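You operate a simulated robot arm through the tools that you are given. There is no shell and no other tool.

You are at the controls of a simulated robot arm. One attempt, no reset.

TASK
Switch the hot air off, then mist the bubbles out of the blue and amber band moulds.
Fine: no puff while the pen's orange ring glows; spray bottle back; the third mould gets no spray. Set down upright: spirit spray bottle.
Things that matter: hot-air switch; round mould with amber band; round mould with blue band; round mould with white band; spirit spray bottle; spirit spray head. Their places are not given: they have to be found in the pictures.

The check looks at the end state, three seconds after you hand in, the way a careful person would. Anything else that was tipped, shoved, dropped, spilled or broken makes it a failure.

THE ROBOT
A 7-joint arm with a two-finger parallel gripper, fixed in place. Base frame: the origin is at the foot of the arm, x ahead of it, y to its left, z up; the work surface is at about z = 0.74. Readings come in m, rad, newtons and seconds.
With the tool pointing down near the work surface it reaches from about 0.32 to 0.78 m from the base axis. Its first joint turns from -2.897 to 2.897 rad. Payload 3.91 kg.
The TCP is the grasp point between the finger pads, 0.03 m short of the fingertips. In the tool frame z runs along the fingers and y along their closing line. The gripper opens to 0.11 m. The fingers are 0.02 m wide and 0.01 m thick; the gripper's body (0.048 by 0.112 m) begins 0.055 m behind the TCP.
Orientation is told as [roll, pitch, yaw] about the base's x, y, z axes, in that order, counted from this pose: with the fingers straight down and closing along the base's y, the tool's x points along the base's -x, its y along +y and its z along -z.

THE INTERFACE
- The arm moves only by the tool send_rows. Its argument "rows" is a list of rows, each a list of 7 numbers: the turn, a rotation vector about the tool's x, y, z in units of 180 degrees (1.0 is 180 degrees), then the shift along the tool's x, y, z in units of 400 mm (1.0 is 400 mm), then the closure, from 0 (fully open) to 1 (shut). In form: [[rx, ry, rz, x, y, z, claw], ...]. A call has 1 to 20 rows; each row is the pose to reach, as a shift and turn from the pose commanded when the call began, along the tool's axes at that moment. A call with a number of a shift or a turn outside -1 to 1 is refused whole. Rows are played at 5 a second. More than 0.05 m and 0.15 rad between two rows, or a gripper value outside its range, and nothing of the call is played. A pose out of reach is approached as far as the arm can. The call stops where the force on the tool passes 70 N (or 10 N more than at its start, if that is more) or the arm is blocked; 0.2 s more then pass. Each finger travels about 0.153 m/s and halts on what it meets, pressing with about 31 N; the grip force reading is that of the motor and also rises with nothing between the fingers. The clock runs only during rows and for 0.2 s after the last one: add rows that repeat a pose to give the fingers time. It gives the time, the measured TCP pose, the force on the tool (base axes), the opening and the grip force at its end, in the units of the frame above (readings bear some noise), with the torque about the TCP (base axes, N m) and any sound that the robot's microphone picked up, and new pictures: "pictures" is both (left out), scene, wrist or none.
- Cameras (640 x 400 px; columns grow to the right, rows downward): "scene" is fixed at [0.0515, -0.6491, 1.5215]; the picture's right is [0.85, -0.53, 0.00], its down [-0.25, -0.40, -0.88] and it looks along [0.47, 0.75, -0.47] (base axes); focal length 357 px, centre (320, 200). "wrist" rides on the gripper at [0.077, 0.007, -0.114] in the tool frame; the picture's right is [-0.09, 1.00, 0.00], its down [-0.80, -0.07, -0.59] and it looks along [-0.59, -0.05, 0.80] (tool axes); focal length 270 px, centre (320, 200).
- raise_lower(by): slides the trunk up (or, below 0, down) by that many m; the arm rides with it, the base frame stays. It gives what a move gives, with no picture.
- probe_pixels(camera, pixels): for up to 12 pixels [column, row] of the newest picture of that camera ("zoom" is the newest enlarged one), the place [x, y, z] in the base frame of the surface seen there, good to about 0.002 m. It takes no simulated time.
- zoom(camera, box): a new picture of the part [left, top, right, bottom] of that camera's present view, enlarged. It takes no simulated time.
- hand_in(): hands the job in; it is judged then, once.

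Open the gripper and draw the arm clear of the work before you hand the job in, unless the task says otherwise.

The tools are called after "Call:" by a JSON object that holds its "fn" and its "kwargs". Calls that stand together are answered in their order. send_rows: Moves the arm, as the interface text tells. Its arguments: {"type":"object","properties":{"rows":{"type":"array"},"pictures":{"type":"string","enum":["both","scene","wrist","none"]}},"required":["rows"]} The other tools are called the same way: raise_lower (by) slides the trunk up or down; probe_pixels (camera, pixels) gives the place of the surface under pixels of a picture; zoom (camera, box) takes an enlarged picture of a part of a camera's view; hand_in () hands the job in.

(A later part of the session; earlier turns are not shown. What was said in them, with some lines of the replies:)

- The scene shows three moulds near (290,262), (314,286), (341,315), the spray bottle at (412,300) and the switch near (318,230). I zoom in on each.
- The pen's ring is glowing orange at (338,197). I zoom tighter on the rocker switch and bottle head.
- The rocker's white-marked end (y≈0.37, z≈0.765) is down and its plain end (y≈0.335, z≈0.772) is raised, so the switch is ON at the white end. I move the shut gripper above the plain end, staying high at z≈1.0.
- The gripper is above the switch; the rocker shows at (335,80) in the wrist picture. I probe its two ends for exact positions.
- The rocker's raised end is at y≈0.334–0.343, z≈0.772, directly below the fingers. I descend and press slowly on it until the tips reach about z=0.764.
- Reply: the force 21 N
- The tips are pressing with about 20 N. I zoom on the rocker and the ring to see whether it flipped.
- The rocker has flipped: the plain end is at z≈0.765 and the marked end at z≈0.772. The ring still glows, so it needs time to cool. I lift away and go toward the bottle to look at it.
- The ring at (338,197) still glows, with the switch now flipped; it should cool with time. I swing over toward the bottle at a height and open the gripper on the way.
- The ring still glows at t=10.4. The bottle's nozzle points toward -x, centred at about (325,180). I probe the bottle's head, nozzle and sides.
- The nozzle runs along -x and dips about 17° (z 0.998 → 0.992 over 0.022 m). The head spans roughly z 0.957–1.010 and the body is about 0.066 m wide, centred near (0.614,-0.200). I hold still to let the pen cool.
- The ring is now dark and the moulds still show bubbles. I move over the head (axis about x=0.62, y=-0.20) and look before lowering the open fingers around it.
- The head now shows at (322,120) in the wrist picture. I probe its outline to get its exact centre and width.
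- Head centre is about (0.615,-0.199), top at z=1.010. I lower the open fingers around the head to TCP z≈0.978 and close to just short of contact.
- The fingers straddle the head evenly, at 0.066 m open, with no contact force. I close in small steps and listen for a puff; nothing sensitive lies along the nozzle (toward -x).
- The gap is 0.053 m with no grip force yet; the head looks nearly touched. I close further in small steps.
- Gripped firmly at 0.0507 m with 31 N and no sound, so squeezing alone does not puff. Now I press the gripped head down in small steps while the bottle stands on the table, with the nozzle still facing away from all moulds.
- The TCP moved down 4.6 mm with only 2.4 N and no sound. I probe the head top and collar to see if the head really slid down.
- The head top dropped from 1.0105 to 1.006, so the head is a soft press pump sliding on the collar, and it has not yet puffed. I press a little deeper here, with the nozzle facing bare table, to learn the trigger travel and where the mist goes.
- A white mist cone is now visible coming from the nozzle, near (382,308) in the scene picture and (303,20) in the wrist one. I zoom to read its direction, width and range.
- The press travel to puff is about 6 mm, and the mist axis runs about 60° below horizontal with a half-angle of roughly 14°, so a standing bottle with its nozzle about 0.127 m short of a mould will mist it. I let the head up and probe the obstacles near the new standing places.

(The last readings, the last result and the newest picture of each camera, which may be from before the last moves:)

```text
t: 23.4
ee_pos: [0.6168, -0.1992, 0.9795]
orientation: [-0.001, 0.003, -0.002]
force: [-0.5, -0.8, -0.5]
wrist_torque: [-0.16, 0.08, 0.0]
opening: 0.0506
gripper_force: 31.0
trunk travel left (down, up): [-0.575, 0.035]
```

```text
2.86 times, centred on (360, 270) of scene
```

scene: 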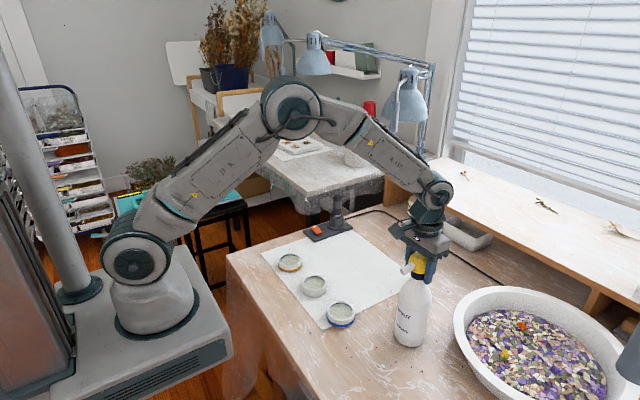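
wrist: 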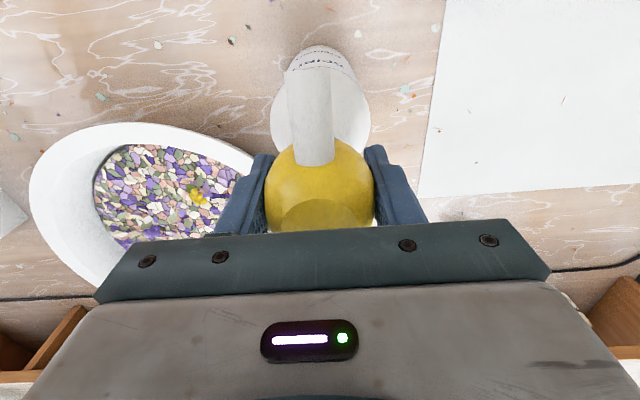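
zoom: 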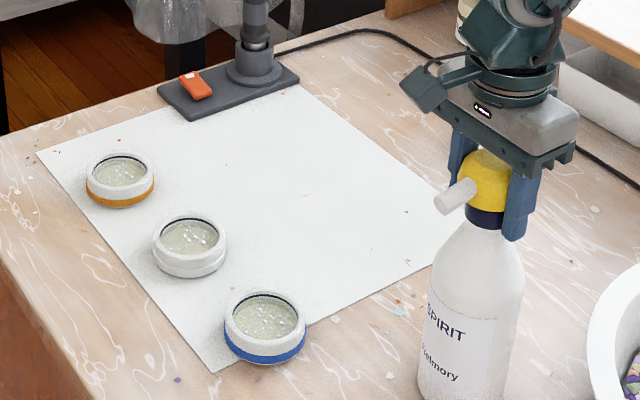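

The mist cleared and the head is back up (TCP z 0.9795). Paper lies at z≈0.740 and the spot at (0.69,-0.05) is free; I probe the mould centres again and lift the bottle by its head a little to check the hold.

Call:
{"fn": "probe_pixels", "kwargs": {"camera": "scene", "pixels": [[341, 311], [331, 309], [351, 312], [341, 303], [341, 318], [314, 283], [314, 278], [314, 290], [290, 260], [290, 256], [290, 266], [355, 316]]}}

Call:
{"fn": "send_rows", "kwargs": {"rows": [[0, 0, 0, 0, 0, -0.01, 0.8], [0, 0, 0, 0, 0, -0.03, 0.8], [0, 0, 0, 0, 0, -0.06, 0.8], [0, 0, 0, 0, 0, -0.1, 0.8], [0, 0, 0, 0, 0, -0.15, 0.8], [0, 0, 0, 0, 0, -0.15, 0.8]]}}

Call:
{"fn": "zoom", "kwargs": {"camera": "scene", "box": [340, 220, 460, 360]}}

```text
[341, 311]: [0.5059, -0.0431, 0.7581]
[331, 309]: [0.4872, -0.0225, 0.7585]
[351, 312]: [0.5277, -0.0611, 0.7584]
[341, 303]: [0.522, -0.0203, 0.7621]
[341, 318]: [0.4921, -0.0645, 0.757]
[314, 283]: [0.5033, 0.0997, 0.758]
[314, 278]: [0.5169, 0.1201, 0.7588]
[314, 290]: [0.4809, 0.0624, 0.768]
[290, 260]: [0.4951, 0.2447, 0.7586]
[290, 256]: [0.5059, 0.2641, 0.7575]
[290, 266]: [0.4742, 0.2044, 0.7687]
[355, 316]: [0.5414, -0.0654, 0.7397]
```

```text
t: 24.8
ee_pos: [0.6156, -0.1974, 1.0393]
orientation: [0.001, 0.0, 0.0]
force: [-0.1, -0.1, -3.8]
wrist_torque: [-0.05, 0.02, 0.0]
opening: 0.0506
gripper_force: 31.0
trunk travel left (down, up): [-0.575, 0.035]
```

scene: 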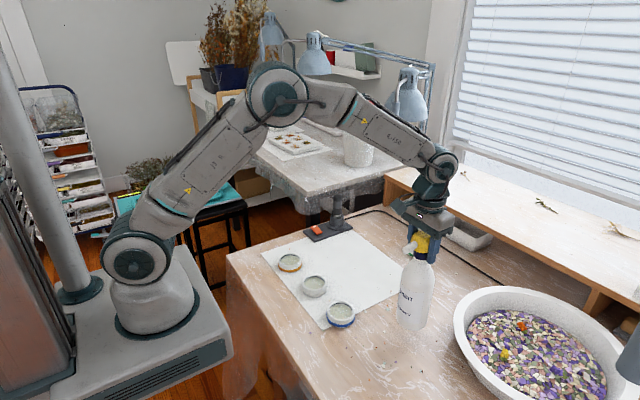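
wrist: 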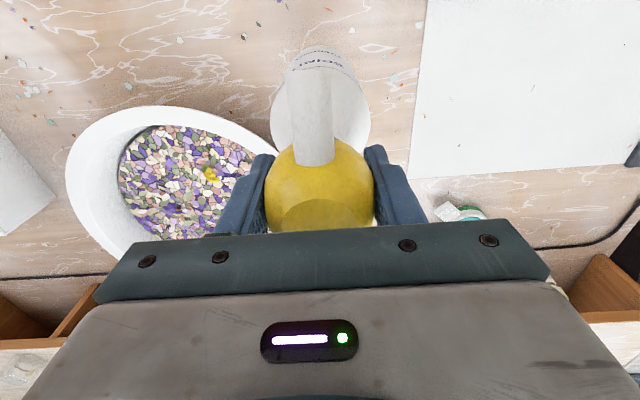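

```text
2.86 times, centred on (400, 290) of scene
```

zoom: 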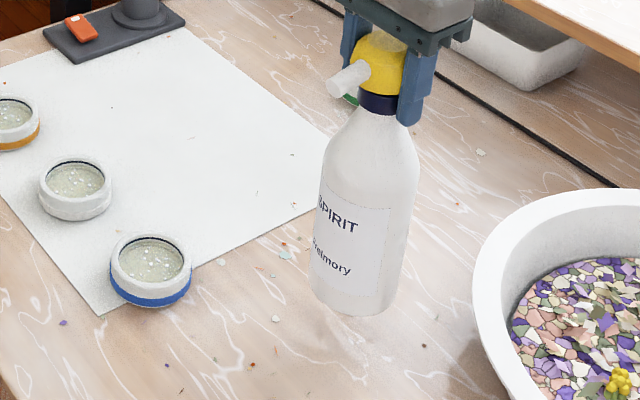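

The bottle hangs steady (3.8 N) in the grip. Blue mould centre is (0.507,-0.042), so I carry the bottle, nozzle still toward -x, to about (0.694,-0.048) and lower it to just about touching down.

Call:
{"fn": "send_rows", "kwargs": {"rows": [[0, 0, 0, -0.03, 0.06, 0, 0.8], [0, 0, 0, -0.08, 0.155, 0, 0.8], [0, 0, 0, -0.13, 0.25, 0, 0.8], [0, 0, 0, -0.17, 0.33, 0, 0.8], [0, 0, 0, -0.194, 0.376, 0, 0.8], [0, 0, 0, -0.194, 0.376, 0, 0.8], [0, 0, 0, -0.194, 0.376, 0.05, 0.8], [0, 0, 0, -0.194, 0.376, 0.09, 0.8], [0, 0, 0, -0.194, 0.376, 0.12, 0.8], [0, 0, 0, -0.194, 0.376, 0.135, 0.8], [0, 0, 0, -0.194, 0.376, 0.143, 0.8], [0, 0, 0, -0.194, 0.376, 0.143, 0.8]]}}

Call:
{"fn": "zoom", "kwargs": {"camera": "scene", "box": [300, 220, 450, 340]}}

```text
t: 27.4
ee_pos: [0.6944, -0.0473, 0.982]
orientation: [0.0, 0.0, 0.0]
force: [0.4, -0.3, -3.0]
wrist_torque: [0.0, 0.01, 0.02]
opening: 0.0506
gripper_force: 31.1
trunk travel left (down, up): [-0.575, 0.035]
```

scene: 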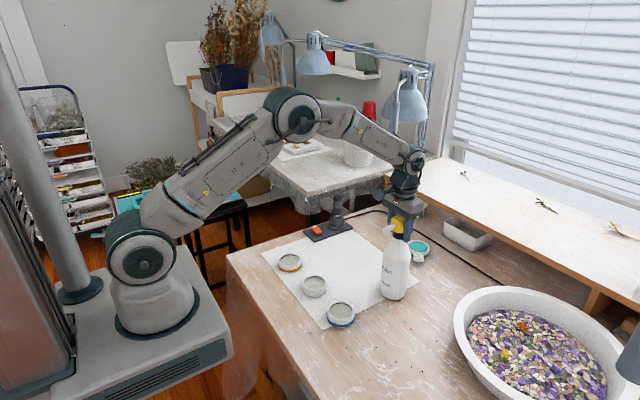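
wrist: 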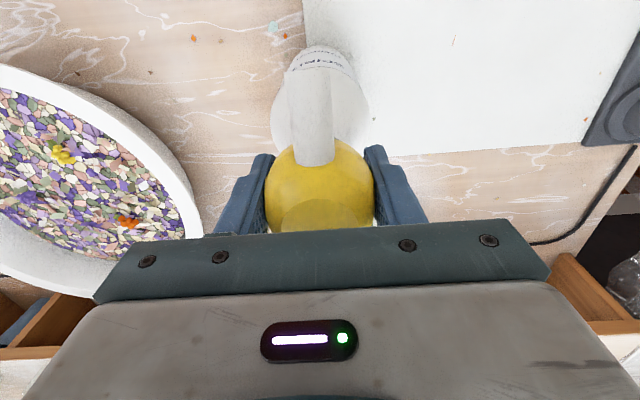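

```text
3.33 times, centred on (375, 280) of scene
```

zoom: 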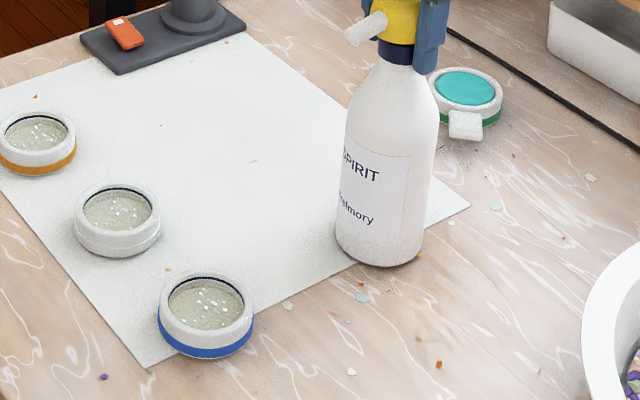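

The bottle is about 2 mm above the table in front of the blue mould. I check that the ring is still dark before pressing.

Call:
{"fn": "zoom", "kwargs": {"camera": "scene", "box": [300, 185, 364, 245]}}

Call:
{"fn": "probe_pixels", "kwargs": {"camera": "scene", "pixels": [[386, 232], [384, 229], [390, 230], [390, 290], [400, 296], [395, 270]]}}

```text
6.67 times, centred on (332, 215) of scene
```

zoom: 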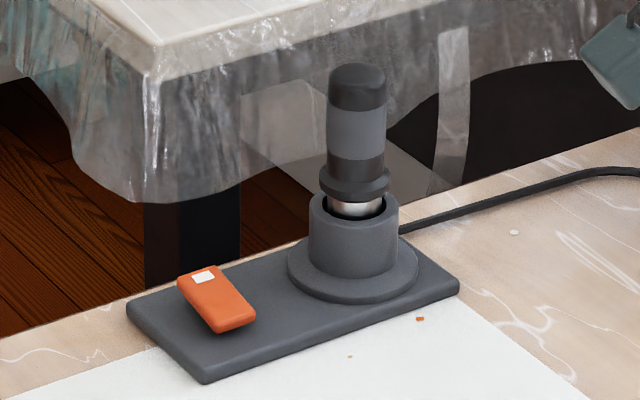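

```text
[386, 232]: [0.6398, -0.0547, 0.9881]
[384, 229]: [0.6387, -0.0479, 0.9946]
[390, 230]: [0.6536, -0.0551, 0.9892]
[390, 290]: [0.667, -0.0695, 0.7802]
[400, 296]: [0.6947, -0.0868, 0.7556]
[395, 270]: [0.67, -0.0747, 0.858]
```

The ring is dark and the nozzle tip is at about (0.638,-0.047,0.99). I press the head down slowly to puff onto the blue mould.

Call:
{"fn": "send_rows", "kwargs": {"rows": [[0, 0, 0, 0, 0, 0.005, 0.8], [0, 0, 0, 0, 0, 0.01, 0.8], [0, 0, 0, 0, 0, 0.015, 0.8], [0, 0, 0, 0, 0, 0.02, 0.8], [0, 0, 0, 0, 0, 0.024, 0.8]]}}

Call:
{"fn": "zoom", "kwargs": {"camera": "scene", "box": [270, 220, 430, 340]}}

```text
t: 28.6
ee_pos: [0.6941, -0.0484, 0.9731]
orientation: [0.0, -0.002, 0.0]
force: [2.2, 0.4, 6.0]
wrist_torque: [0.05, -0.23, -0.04]
opening: 0.0505
gripper_force: 31.0
trunk travel left (down, up): [-0.575, 0.035]
```

scene: 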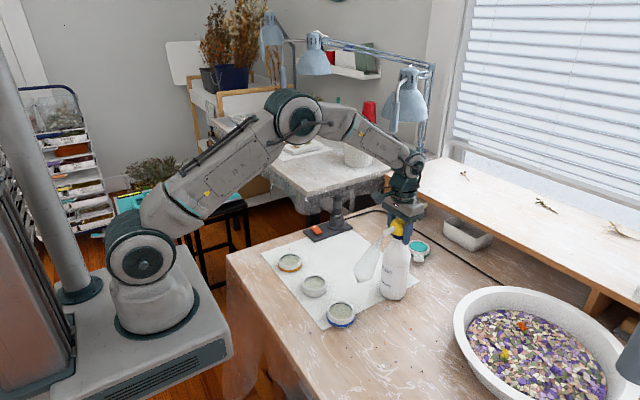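
wrist: 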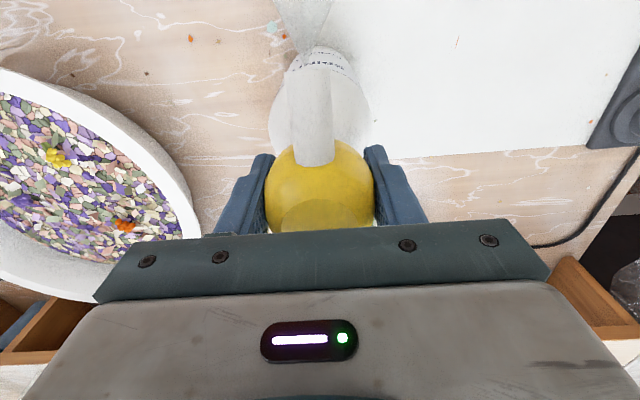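

```text
3.33 times, centred on (350, 280) of scene
```

zoom: 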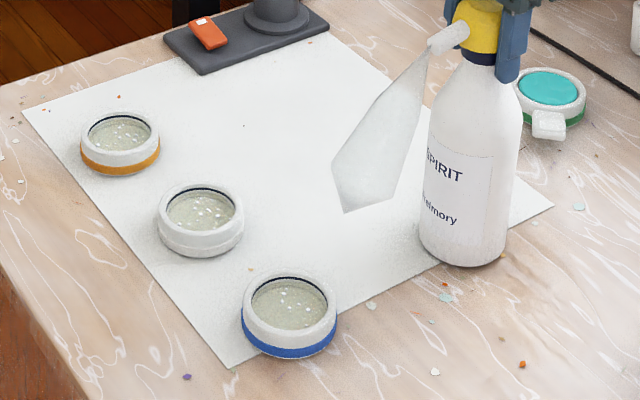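

The puff fired with a visible cone heading toward the blue mould. I release the head and check whether blue's bubbles changed.

Call:
{"fn": "send_rows", "kwargs": {"rows": [[0, 0, 0, 0, 0, -0.008, 0.8], [0, 0, 0, 0, 0, -0.016, 0.8], [0, 0, 0, 0, 0, -0.018, 0.8], [0, 0, 0, 0, 0, -0.018, 0.8], [0, 0, 0, 0, 0, -0.018, 0.8]]}}

Call:
{"fn": "zoom", "kwargs": {"camera": "scene", "box": [316, 290, 364, 330]}}

Call:
{"fn": "zoom", "kwargs": {"camera": "scene", "box": [290, 265, 338, 305]}}

Call:
{"fn": "zoom", "kwargs": {"camera": "scene", "box": [268, 242, 312, 280]}}

```text
t: 29.8
ee_pos: [0.6944, -0.0491, 0.9793]
orientation: [0.001, 0.001, 0.001]
force: [2.8, 1.8, 0.9]
wrist_torque: [0.31, -0.42, 0.0]
opening: 0.0504
gripper_force: 31.0
trunk travel left (down, up): [-0.575, 0.035]
```

scene: 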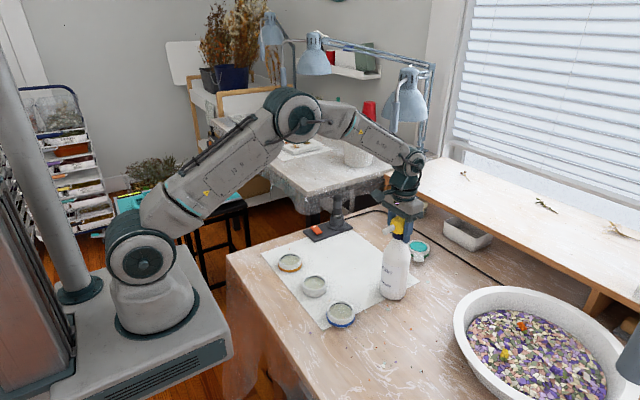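
wrist: 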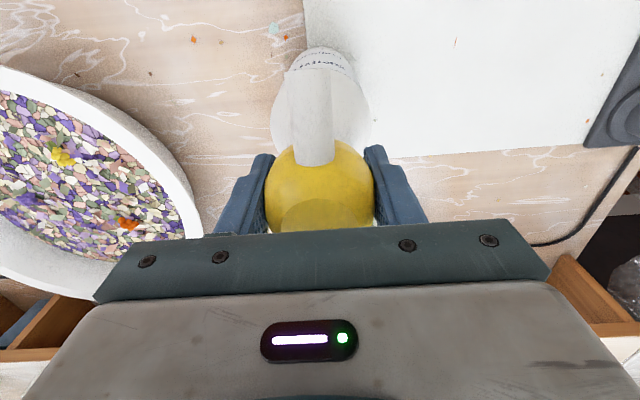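

```text
10.00 times, centred on (340, 310) of scene
```

zoom: 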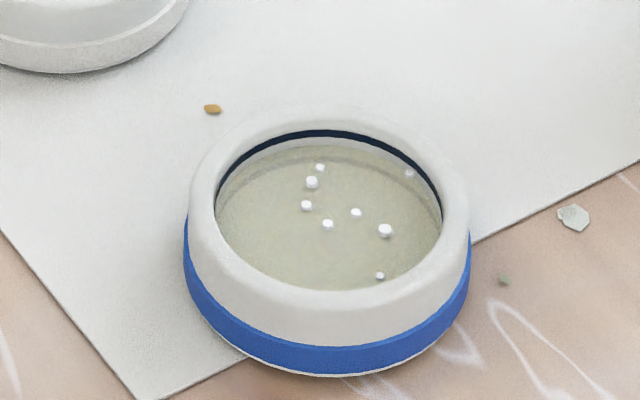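

```text
10.00 times, centred on (314, 285) of scene
```

zoom: 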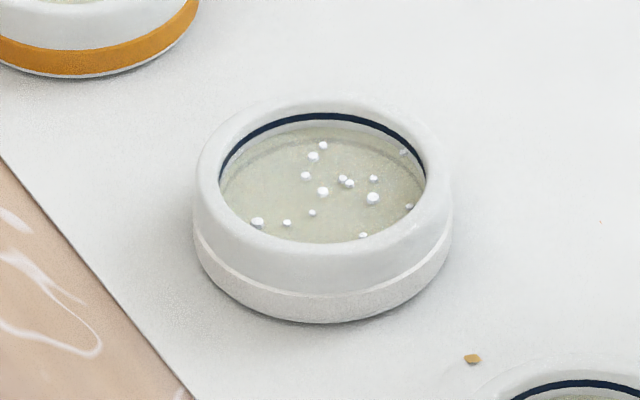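

```text
10.53 times, centred on (290, 261) of scene
```

zoom: 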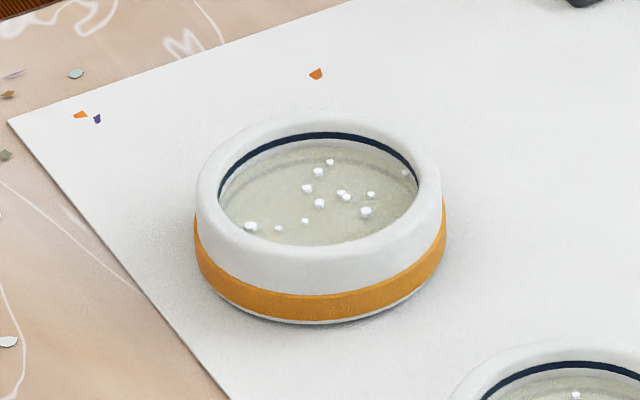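

The puff worked partly: blue now shows about 8 bubbles against about 12–14 in white and amber. It apparently needs more puffs, so I press again from the same place.

Call:
{"fn": "send_rows", "kwargs": {"rows": [[0, 0, 0, 0, 0, 0.005, 0.8], [0, 0, 0, 0, 0, 0.01, 0.8], [0, 0, 0, 0, 0, 0.015, 0.8], [0, 0, 0, 0, 0, 0.019, 0.8], [0, 0, 0, 0, 0, 0.019, 0.8], [0, 0, 0, 0, 0, 0.01, 0.8], [0, 0, 0, 0, 0, 0.0, 0.8], [0, 0, 0, 0, 0, 0.0, 0.8], [0, 0, 0, 0, 0, 0.0, 0.8], [0, 0, 0, 0, 0, 0.0, 0.8]]}}

Call:
{"fn": "zoom", "kwargs": {"camera": "scene", "box": [316, 290, 364, 330]}}

Call:
{"fn": "zoom", "kwargs": {"camera": "scene", "box": [290, 265, 338, 305]}}

```text
t: 32.0
ee_pos: [0.6959, -0.0479, 0.9783]
orientation: [0.001, -0.001, -0.001]
force: [-0.6, -0.4, 1.0]
wrist_torque: [0.04, 0.29, -0.03]
opening: 0.0504
gripper_force: 31.3
trunk travel left (down, up): [-0.575, 0.035]
```

scene: 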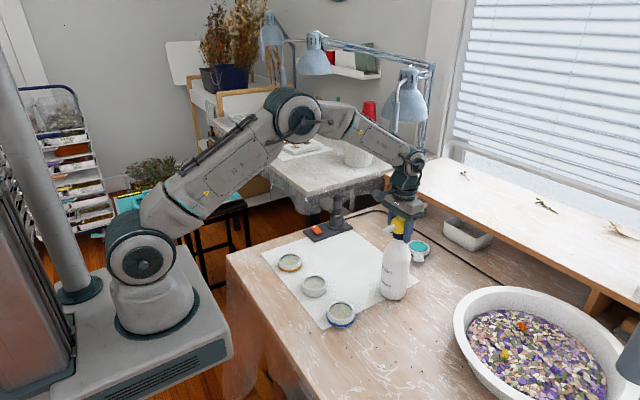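
wrist: 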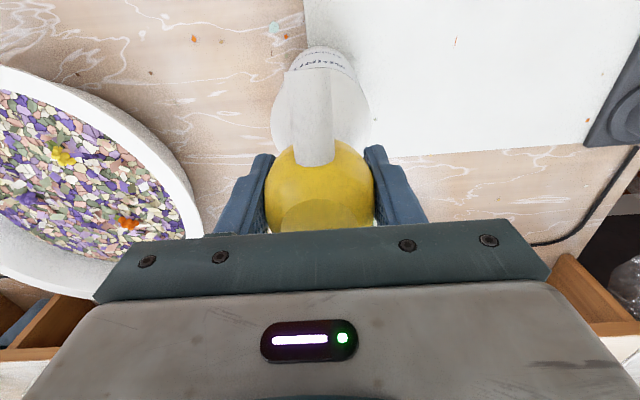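

```text
10.00 times, centred on (340, 310) of scene
```

zoom: 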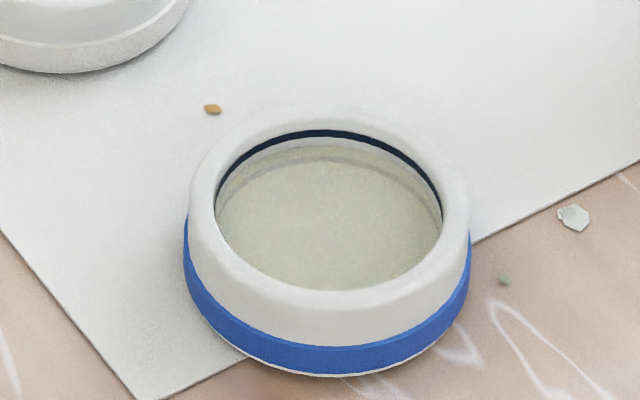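

```text
10.00 times, centred on (314, 285) of scene
```

zoom: 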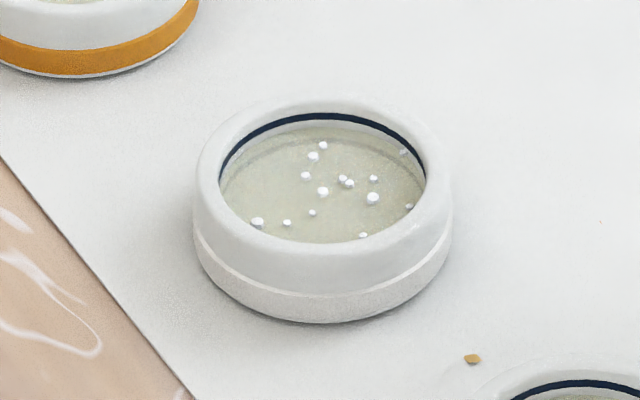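

Blue is now completely clear and white is untouched. Two puffs do it. I lift the bottle and carry it along +y to the amber mould's spot, TCP about (0.679,0.242), then lower it nearly to the table.

Call:
{"fn": "send_rows", "kwargs": {"rows": [[0, 0, 0, 0, 0, -0.03, 0.8], [0, 0, 0, 0, 0, -0.08, 0.8], [0, 0, 0, 0, 0, -0.135, 0.8], [0, 0, 0, 0.003, 0.05, -0.135, 0.8], [0, 0, 0, 0.009, 0.145, -0.135, 0.8], [0, 0, 0, 0.014, 0.245, -0.135, 0.8], [0, 0, 0, 0.02, 0.345, -0.135, 0.8], [0, 0, 0, 0.025, 0.445, -0.135, 0.8], [0, 0, 0, 0.03, 0.545, -0.135, 0.8], [0, 0, 0, 0.036, 0.64, -0.135, 0.8], [0, 0, 0, 0.04, 0.7, -0.135, 0.8], [0, 0, 0, 0.04, 0.725, -0.135, 0.8], [0, 0, 0, 0.04, 0.725, -0.135, 0.8], [0, 0, 0, 0.04, 0.725, -0.09, 0.8], [0, 0, 0, 0.04, 0.725, -0.05, 0.8], [0, 0, 0, 0.04, 0.725, -0.025, 0.8], [0, 0, 0, 0.04, 0.725, -0.012, 0.8], [0, 0, 0, 0.04, 0.725, -0.006, 0.8], [0, 0, 0, 0.04, 0.725, -0.006, 0.8]]}}

Call:
{"fn": "zoom", "kwargs": {"camera": "scene", "box": [260, 180, 420, 300]}}

Call:
{"fn": "probe_pixels", "kwargs": {"camera": "scene", "pixels": [[290, 260], [290, 256], [290, 265]]}}

```text
t: 36.0
ee_pos: [0.6793, 0.2406, 0.9814]
orientation: [0.001, 0.0, 0.0]
force: [1.0, 0.1, -2.7]
wrist_torque: [-0.07, -0.06, 0.01]
opening: 0.0504
gripper_force: 31.2
trunk travel left (down, up): [-0.575, 0.035]
```

scene: 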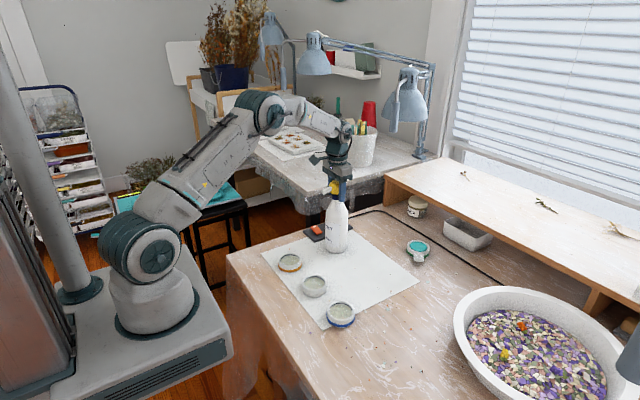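
wrist: 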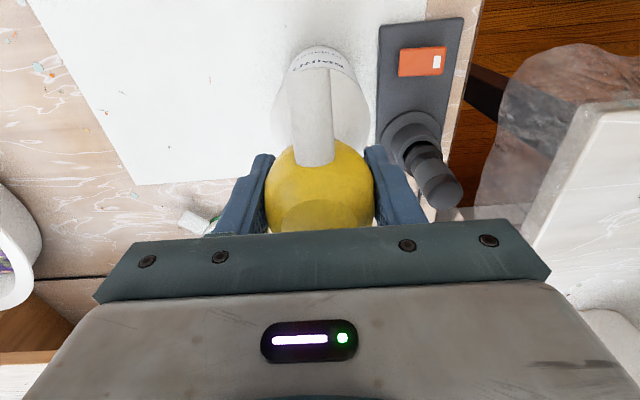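

```text
3.33 times, centred on (340, 240) of scene
```

zoom: 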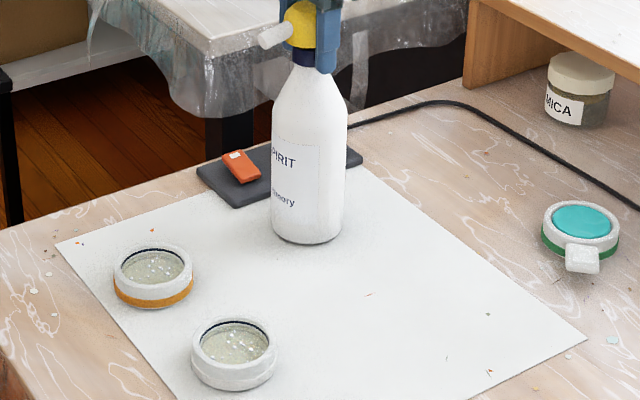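

```text
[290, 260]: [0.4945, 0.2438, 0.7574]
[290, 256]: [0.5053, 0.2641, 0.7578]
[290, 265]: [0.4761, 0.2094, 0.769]
```

The bottle stands at amber's spot with TCP (0.679,0.241), amber centre at about (0.494,0.242), and the pen tip ring looks dark in both pictures. I puff once and inspect.

Call:
{"fn": "send_rows", "kwargs": {"rows": [[0, 0, 0, 0, 0, 0.005, 0.8], [0, 0, 0, 0, 0, 0.01, 0.8], [0, 0, 0, 0, 0, 0.015, 0.8], [0, 0, 0, 0, 0, 0.02, 0.8], [0, 0, 0, 0, 0, 0.025, 0.8]]}}

Call:
{"fn": "zoom", "kwargs": {"camera": "scene", "box": [260, 180, 420, 300]}}

```text
t: 37.2
ee_pos: [0.6783, 0.2415, 0.9727]
orientation: [0.002, -0.001, -0.002]
force: [2.7, -0.4, 5.6]
wrist_torque: [-0.12, -0.15, 0.02]
opening: 0.0505
gripper_force: 31.0
trunk travel left (down, up): [-0.575, 0.035]
```

scene: 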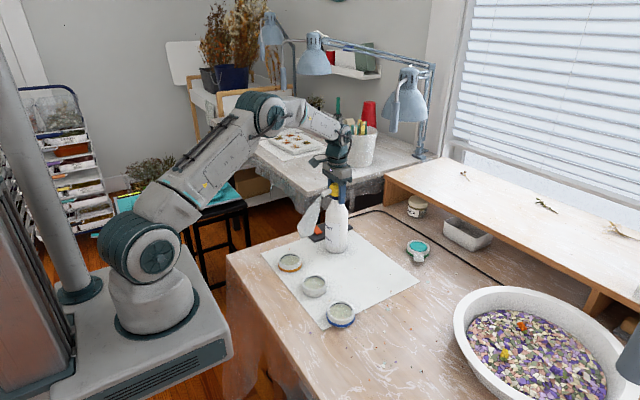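
wrist: 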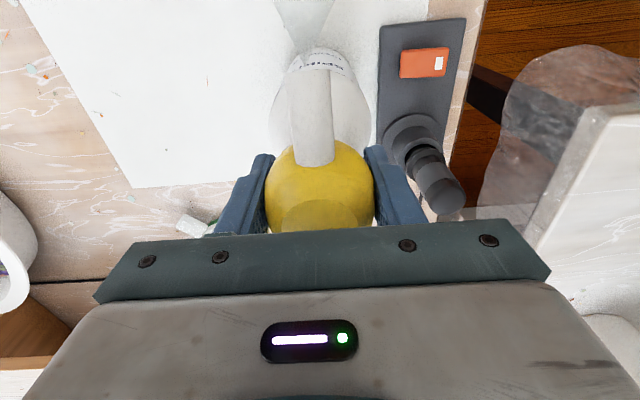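

```text
3.33 times, centred on (340, 240) of scene
```

zoom: 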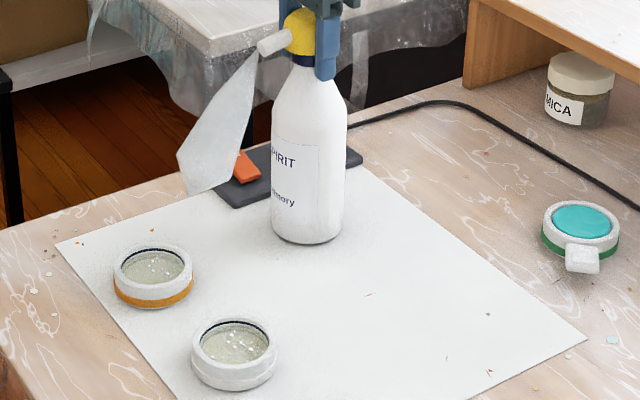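

The first amber puff fired, aimed at the amber mould. I release, then check amber and white.

Call:
{"fn": "send_rows", "kwargs": {"rows": [[0, 0, 0, 0, 0, -0.009, 0.8], [0, 0, 0, 0, 0, -0.018, 0.8], [0, 0, 0, 0, 0, -0.018, 0.8], [0, 0, 0, 0, 0, -0.018, 0.8], [0, 0, 0, 0, 0, -0.018, 0.8]]}}

Call:
{"fn": "zoom", "kwargs": {"camera": "scene", "box": [268, 242, 312, 280]}}

Call:
{"fn": "zoom", "kwargs": {"camera": "scene", "box": [290, 265, 338, 305]}}

```text
t: 38.4
ee_pos: [0.6779, 0.2412, 0.9788]
orientation: [0.0, 0.001, 0.0]
force: [1.5, -1.0, 1.5]
wrist_torque: [-0.19, -0.2, 0.02]
opening: 0.0509
gripper_force: 30.9
trunk travel left (down, up): [-0.575, 0.035]
```

scene: 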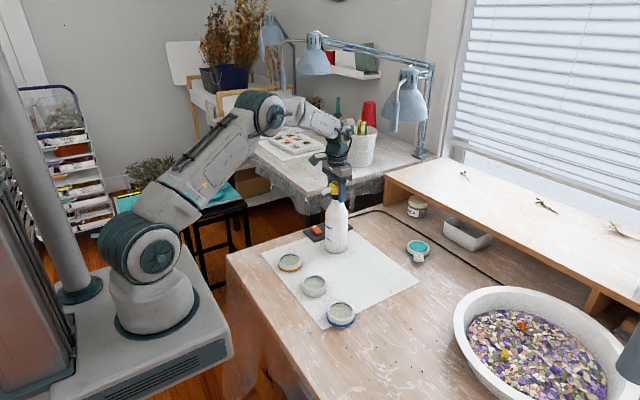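
wrist: 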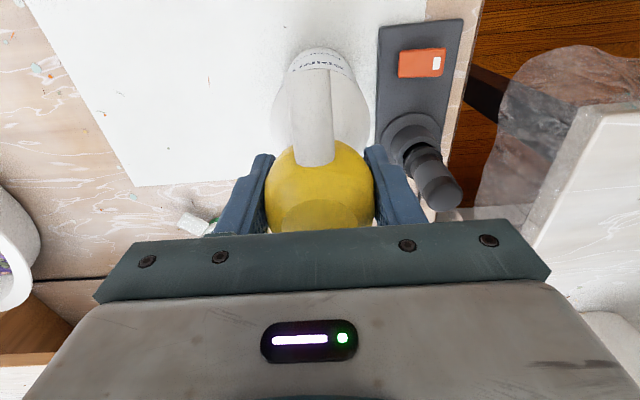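

```text
10.53 times, centred on (290, 261) of scene
```

zoom: 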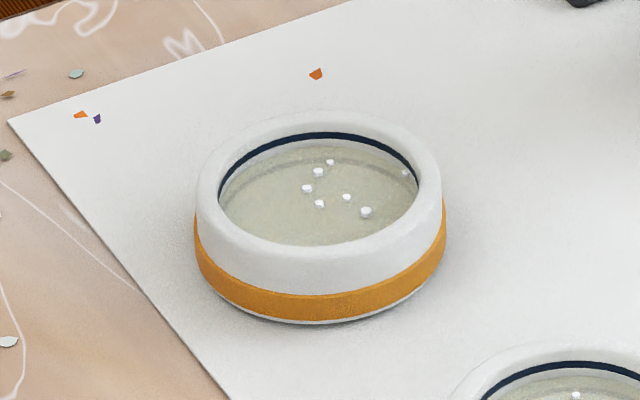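

```text
10.00 times, centred on (314, 285) of scene
```

zoom: 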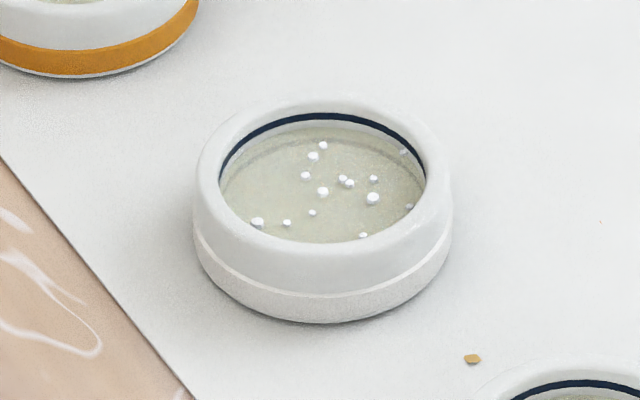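

Amber is down to about 7 bubbles and white is unchanged. One more puff.

Call:
{"fn": "send_rows", "kwargs": {"rows": [[0, 0, 0, 0, 0, 0.005, 0.8], [0, 0, 0, 0, 0, 0.01, 0.8], [0, 0, 0, 0, 0, 0.015, 0.8], [0, 0, 0, 0, 0, 0.019, 0.8], [0, 0, 0, 0, 0, 0.019, 0.8], [0, 0, 0, 0, 0, 0.01, 0.8], [0, 0, 0, 0, 0, 0.0, 0.8], [0, 0, 0, 0, 0, 0.0, 0.8], [0, 0, 0, 0, 0, 0.0, 0.8], [0, 0, 0, 0, 0, 0.0, 0.8]]}}

Call:
{"fn": "zoom", "kwargs": {"camera": "scene", "box": [268, 242, 312, 280]}}

Call:
{"fn": "zoom", "kwargs": {"camera": "scene", "box": [290, 265, 338, 305]}}

```text
t: 40.6
ee_pos: [0.678, 0.2425, 0.9794]
orientation: [0.001, 0.001, 0.001]
force: [-2.0, -0.6, 1.1]
wrist_torque: [-0.06, 0.56, 0.0]
opening: 0.0505
gripper_force: 30.6
trunk travel left (down, up): [-0.575, 0.035]
```

scene: 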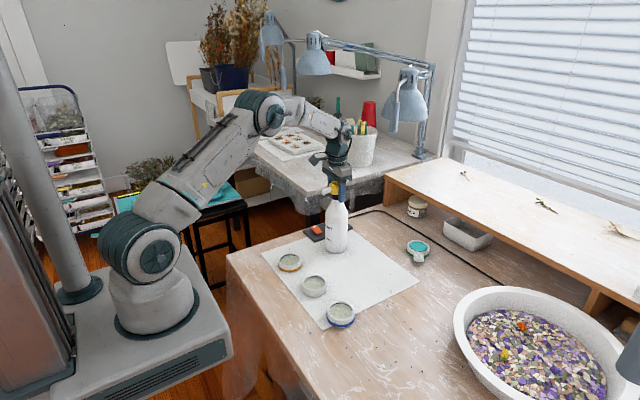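
wrist: 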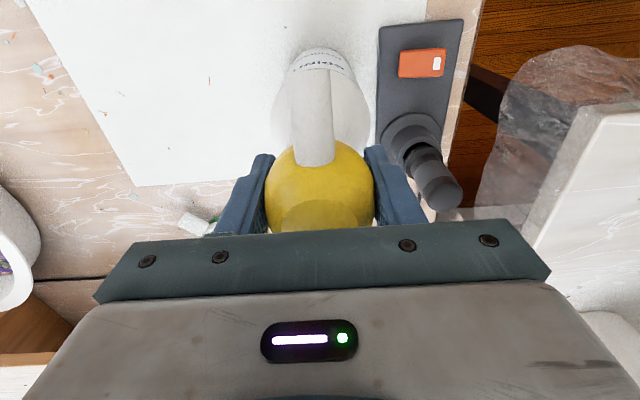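

```text
10.53 times, centred on (290, 261) of scene
```

zoom: 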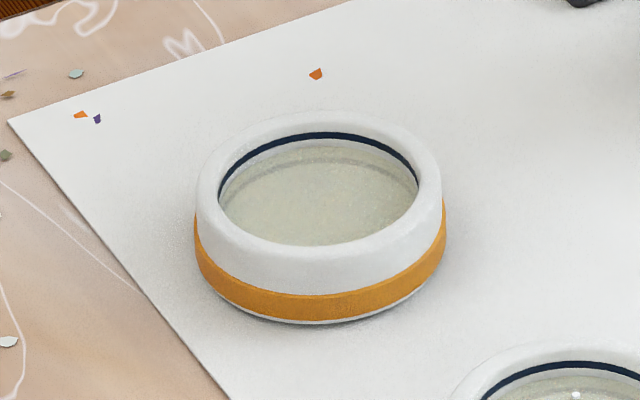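

```text
10.00 times, centred on (314, 285) of scene
```

zoom: 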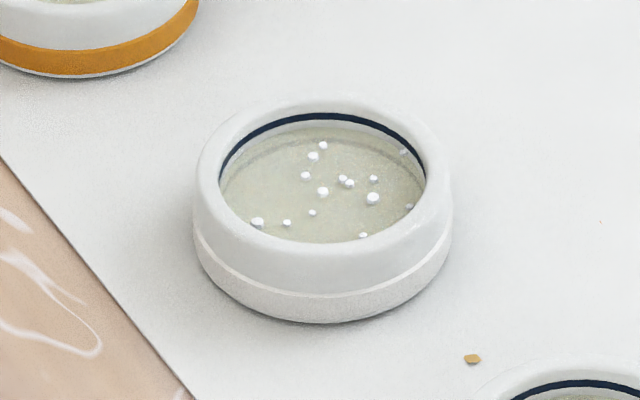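

Amber is clear and white keeps all its bubbles. Now I lift the bottle and carry it back toward its original place near (0.617,-0.1995).

Call:
{"fn": "send_rows", "kwargs": {"rows": [[0, 0, 0, 0, 0, -0.03, 0.8], [0, 0, 0, 0, 0, -0.08, 0.8], [0, 0, 0, 0, 0, -0.15, 0.8], [0, 0, 0, 0, -0.04, -0.15, 0.8], [0, 0, 0, 0, -0.13, -0.15, 0.8], [0, 0, 0, 0, -0.23, -0.15, 0.8], [0, 0, 0, 0, -0.33, -0.15, 0.8], [0, 0, 0, 0, -0.43, -0.15, 0.8], [0, 0, 0, 0.02, -0.53, -0.15, 0.8], [0, 0, 0, 0.045, -0.63, -0.15, 0.8], [0, 0, 0, 0.07, -0.73, -0.15, 0.8], [0, 0, 0, 0.095, -0.82, -0.15, 0.8], [0, 0, 0, 0.12, -0.89, -0.15, 0.8], [0, 0, 0, 0.14, -0.94, -0.15, 0.8], [0, 0, 0, 0.14, -0.94, -0.15, 0.8]]}}

```text
t: 43.8
ee_pos: [0.6222, -0.1369, 1.0403]
orientation: [0.0, 0.0, 0.001]
force: [-0.2, -0.6, -2.9]
wrist_torque: [0.01, 0.0, 0.01]
opening: 0.0506
gripper_force: 31.7
trunk travel left (down, up): [-0.575, 0.035]
```

scene: 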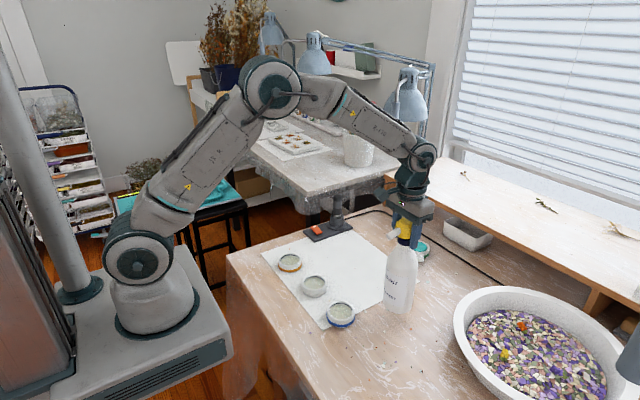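
wrist: 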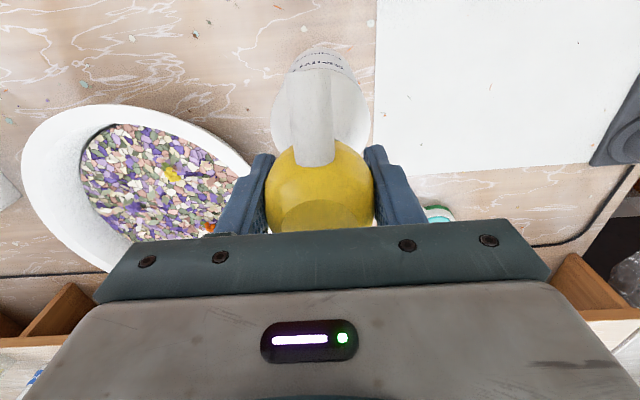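

The bottle is at (0.622,-0.137), lifted 6 cm. I finish the move to (0.617,-0.200), lower until it just stands (TCP z≈0.979), and open slowly.

Call:
{"fn": "send_rows", "kwargs": {"rows": [[0, 0, 0, 0.006, -0.08, 0, 0.8], [0, 0, 0, 0.0125, -0.158, 0, 0.8], [0, 0, 0, 0.0125, -0.158, 0, 0.8], [0, 0, 0, 0.0125, -0.158, 0.06, 0.8], [0, 0, 0, 0.0125, -0.158, 0.1, 0.8], [0, 0, 0, 0.0125, -0.158, 0.13, 0.8], [0, 0, 0, 0.0125, -0.158, 0.144, 0.8], [0, 0, 0, 0.0125, -0.158, 0.149, 0.8], [0, 0, 0, 0.0125, -0.158, 0.152, 0.8], [0, 0, 0, 0.0125, -0.158, 0.152, 0.8]]}}

Call:
{"fn": "zoom", "kwargs": {"camera": "scene", "box": [340, 220, 460, 360]}}

```text
t: 46.0
ee_pos: [0.6175, -0.1963, 0.9792]
orientation: [0.001, -0.001, 0.002]
force: [0.7, 0.4, 1.7]
wrist_torque: [-0.12, -0.07, 0.05]
opening: 0.0508
gripper_force: 30.6
trunk travel left (down, up): [-0.575, 0.035]
```

scene: 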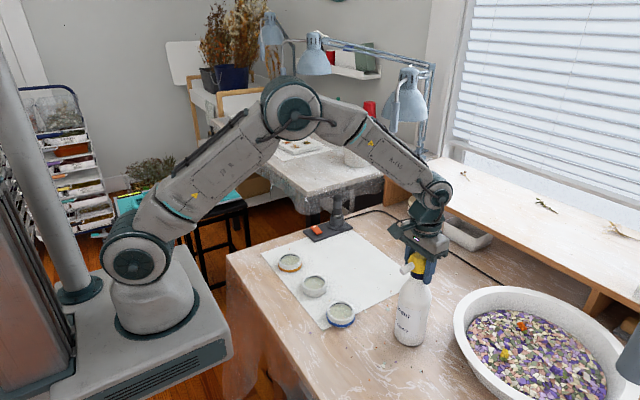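
wrist: 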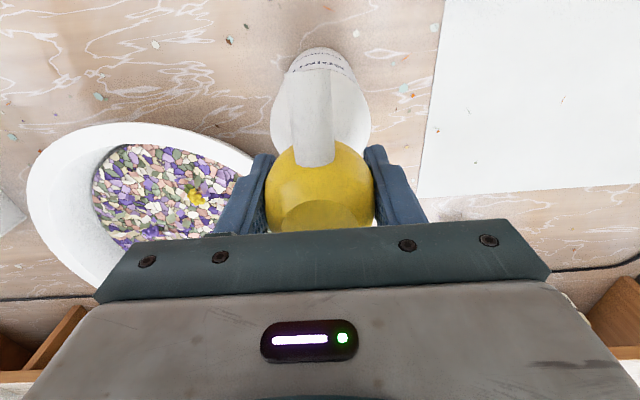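

```text
2.86 times, centred on (400, 290) of scene
```

zoom: 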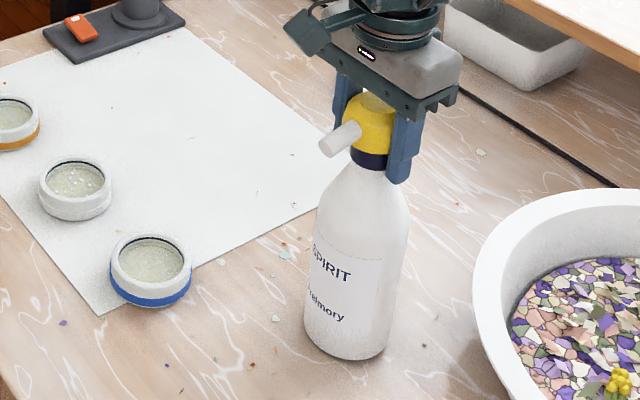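

The bottle is standing at its old place with light contact (1.7 N up). I open the fingers gradually and rise straight up clear of it.

Call:
{"fn": "send_rows", "kwargs": {"rows": [[0, 0, 0, 0, 0, 0, 0.52], [0, 0, 0, 0, 0, 0, 0.48], [0, 0, 0, 0, 0, 0, 0.4], [0, 0, 0, 0, 0, 0, 0.2], [0, 0, 0, 0, 0, 0, 0], [0, 0, 0, 0, 0, 0, 0], [0, 0, 0, 0, 0, -0.05, 0], [0, 0, 0, 0, 0, -0.14, 0], [0, 0, 0, 0, 0, -0.25, 0], [0, 0, 0, 0, 0, -0.36, 0], [0, 0, 0, 0, 0, -0.47, 0], [0, 0, 0, 0.1, 0, -0.5, 0], [0, 0, 0, 0.2, 0, -0.52, 0], [0, 0, 0, 0.3, 0, -0.54, 0], [0, 0, 0, 0.4, 0, -0.56, 0], [0, 0, 0, 0.4, 0, -0.56, 0]]}}

Call:
{"fn": "zoom", "kwargs": {"camera": "scene", "box": [260, 180, 460, 360]}}

Call:
{"fn": "probe_pixels", "kwargs": {"camera": "scene", "pixels": [[412, 300], [420, 262], [408, 268], [421, 255]]}}

```text
t: 49.4
ee_pos: [0.4559, -0.1957, 1.2009]
orientation: [0.0, 0.001, 0.001]
force: [0.6, 0.2, -0.3]
wrist_torque: [0.02, 0.02, 0.02]
opening: 0.1099
gripper_force: 0.1
trunk travel left (down, up): [-0.575, 0.035]
```

scene: 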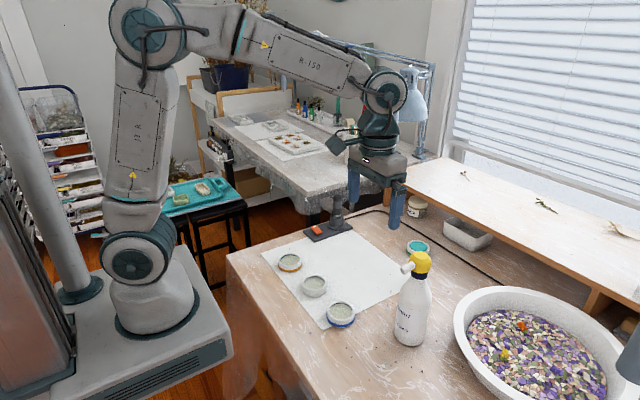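
wrist: 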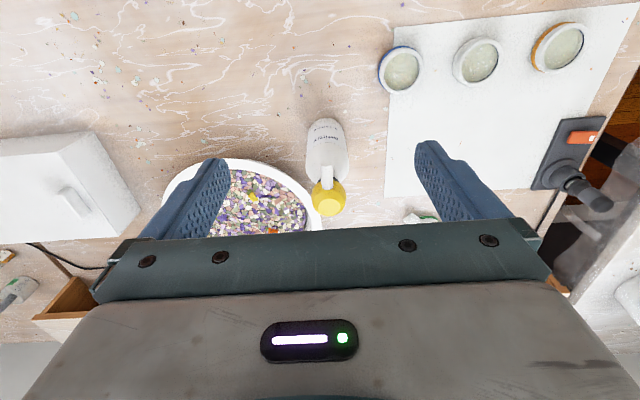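

```text
2.22 times, centred on (360, 270) of scene
```

zoom: 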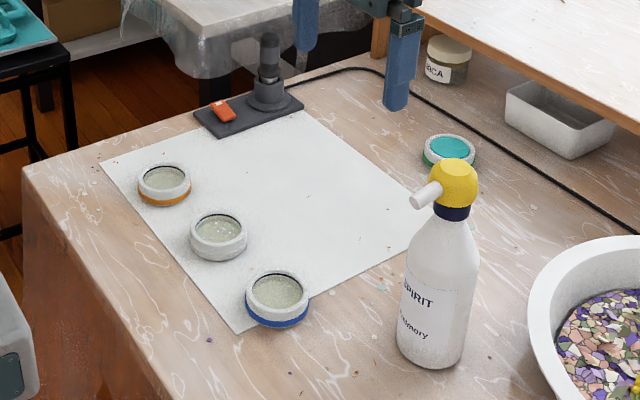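

```text
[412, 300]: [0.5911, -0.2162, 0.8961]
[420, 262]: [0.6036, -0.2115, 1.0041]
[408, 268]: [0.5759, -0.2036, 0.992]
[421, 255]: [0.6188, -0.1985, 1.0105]
```

The bottle stands upright within a couple of millimetres of its first place (probes match the start readings). The ring is dark, blue and amber are clear, white keeps its bubbles, and the arm is clear with an open gripper. I hand in.

Call:
{"fn": "hand_in", "kwargs": {}}

```text
The job is handed in.
```

I switched the hot air off, cleared the bubbles from the blue and amber moulds, and handed the job in. I haven't seen the check's verdict.

- **Hot air:** I flipped the rocker to off and waited for the pen's ring to go dark. The zoom checks before the blue puffs and the pictures before the amber ones showed no glow.
- **Blue and amber moulds:** each took two puffs, and the close-up pictures show no bubbles left in either.
- **White mould:** it got no spray and looks unchanged, with all its bubbles.
- **Spray bottle:** it stands upright, within about 3 mm of where it started.
- **Arm:** the gripper is open and clear of the work, and nothing else in the pictures looks moved or tipped.

I also made one test puff before moving the bottle, after the ring had gone dark. It was aimed at bare table away from all three moulds, to find out how the head works and where the mist lands.
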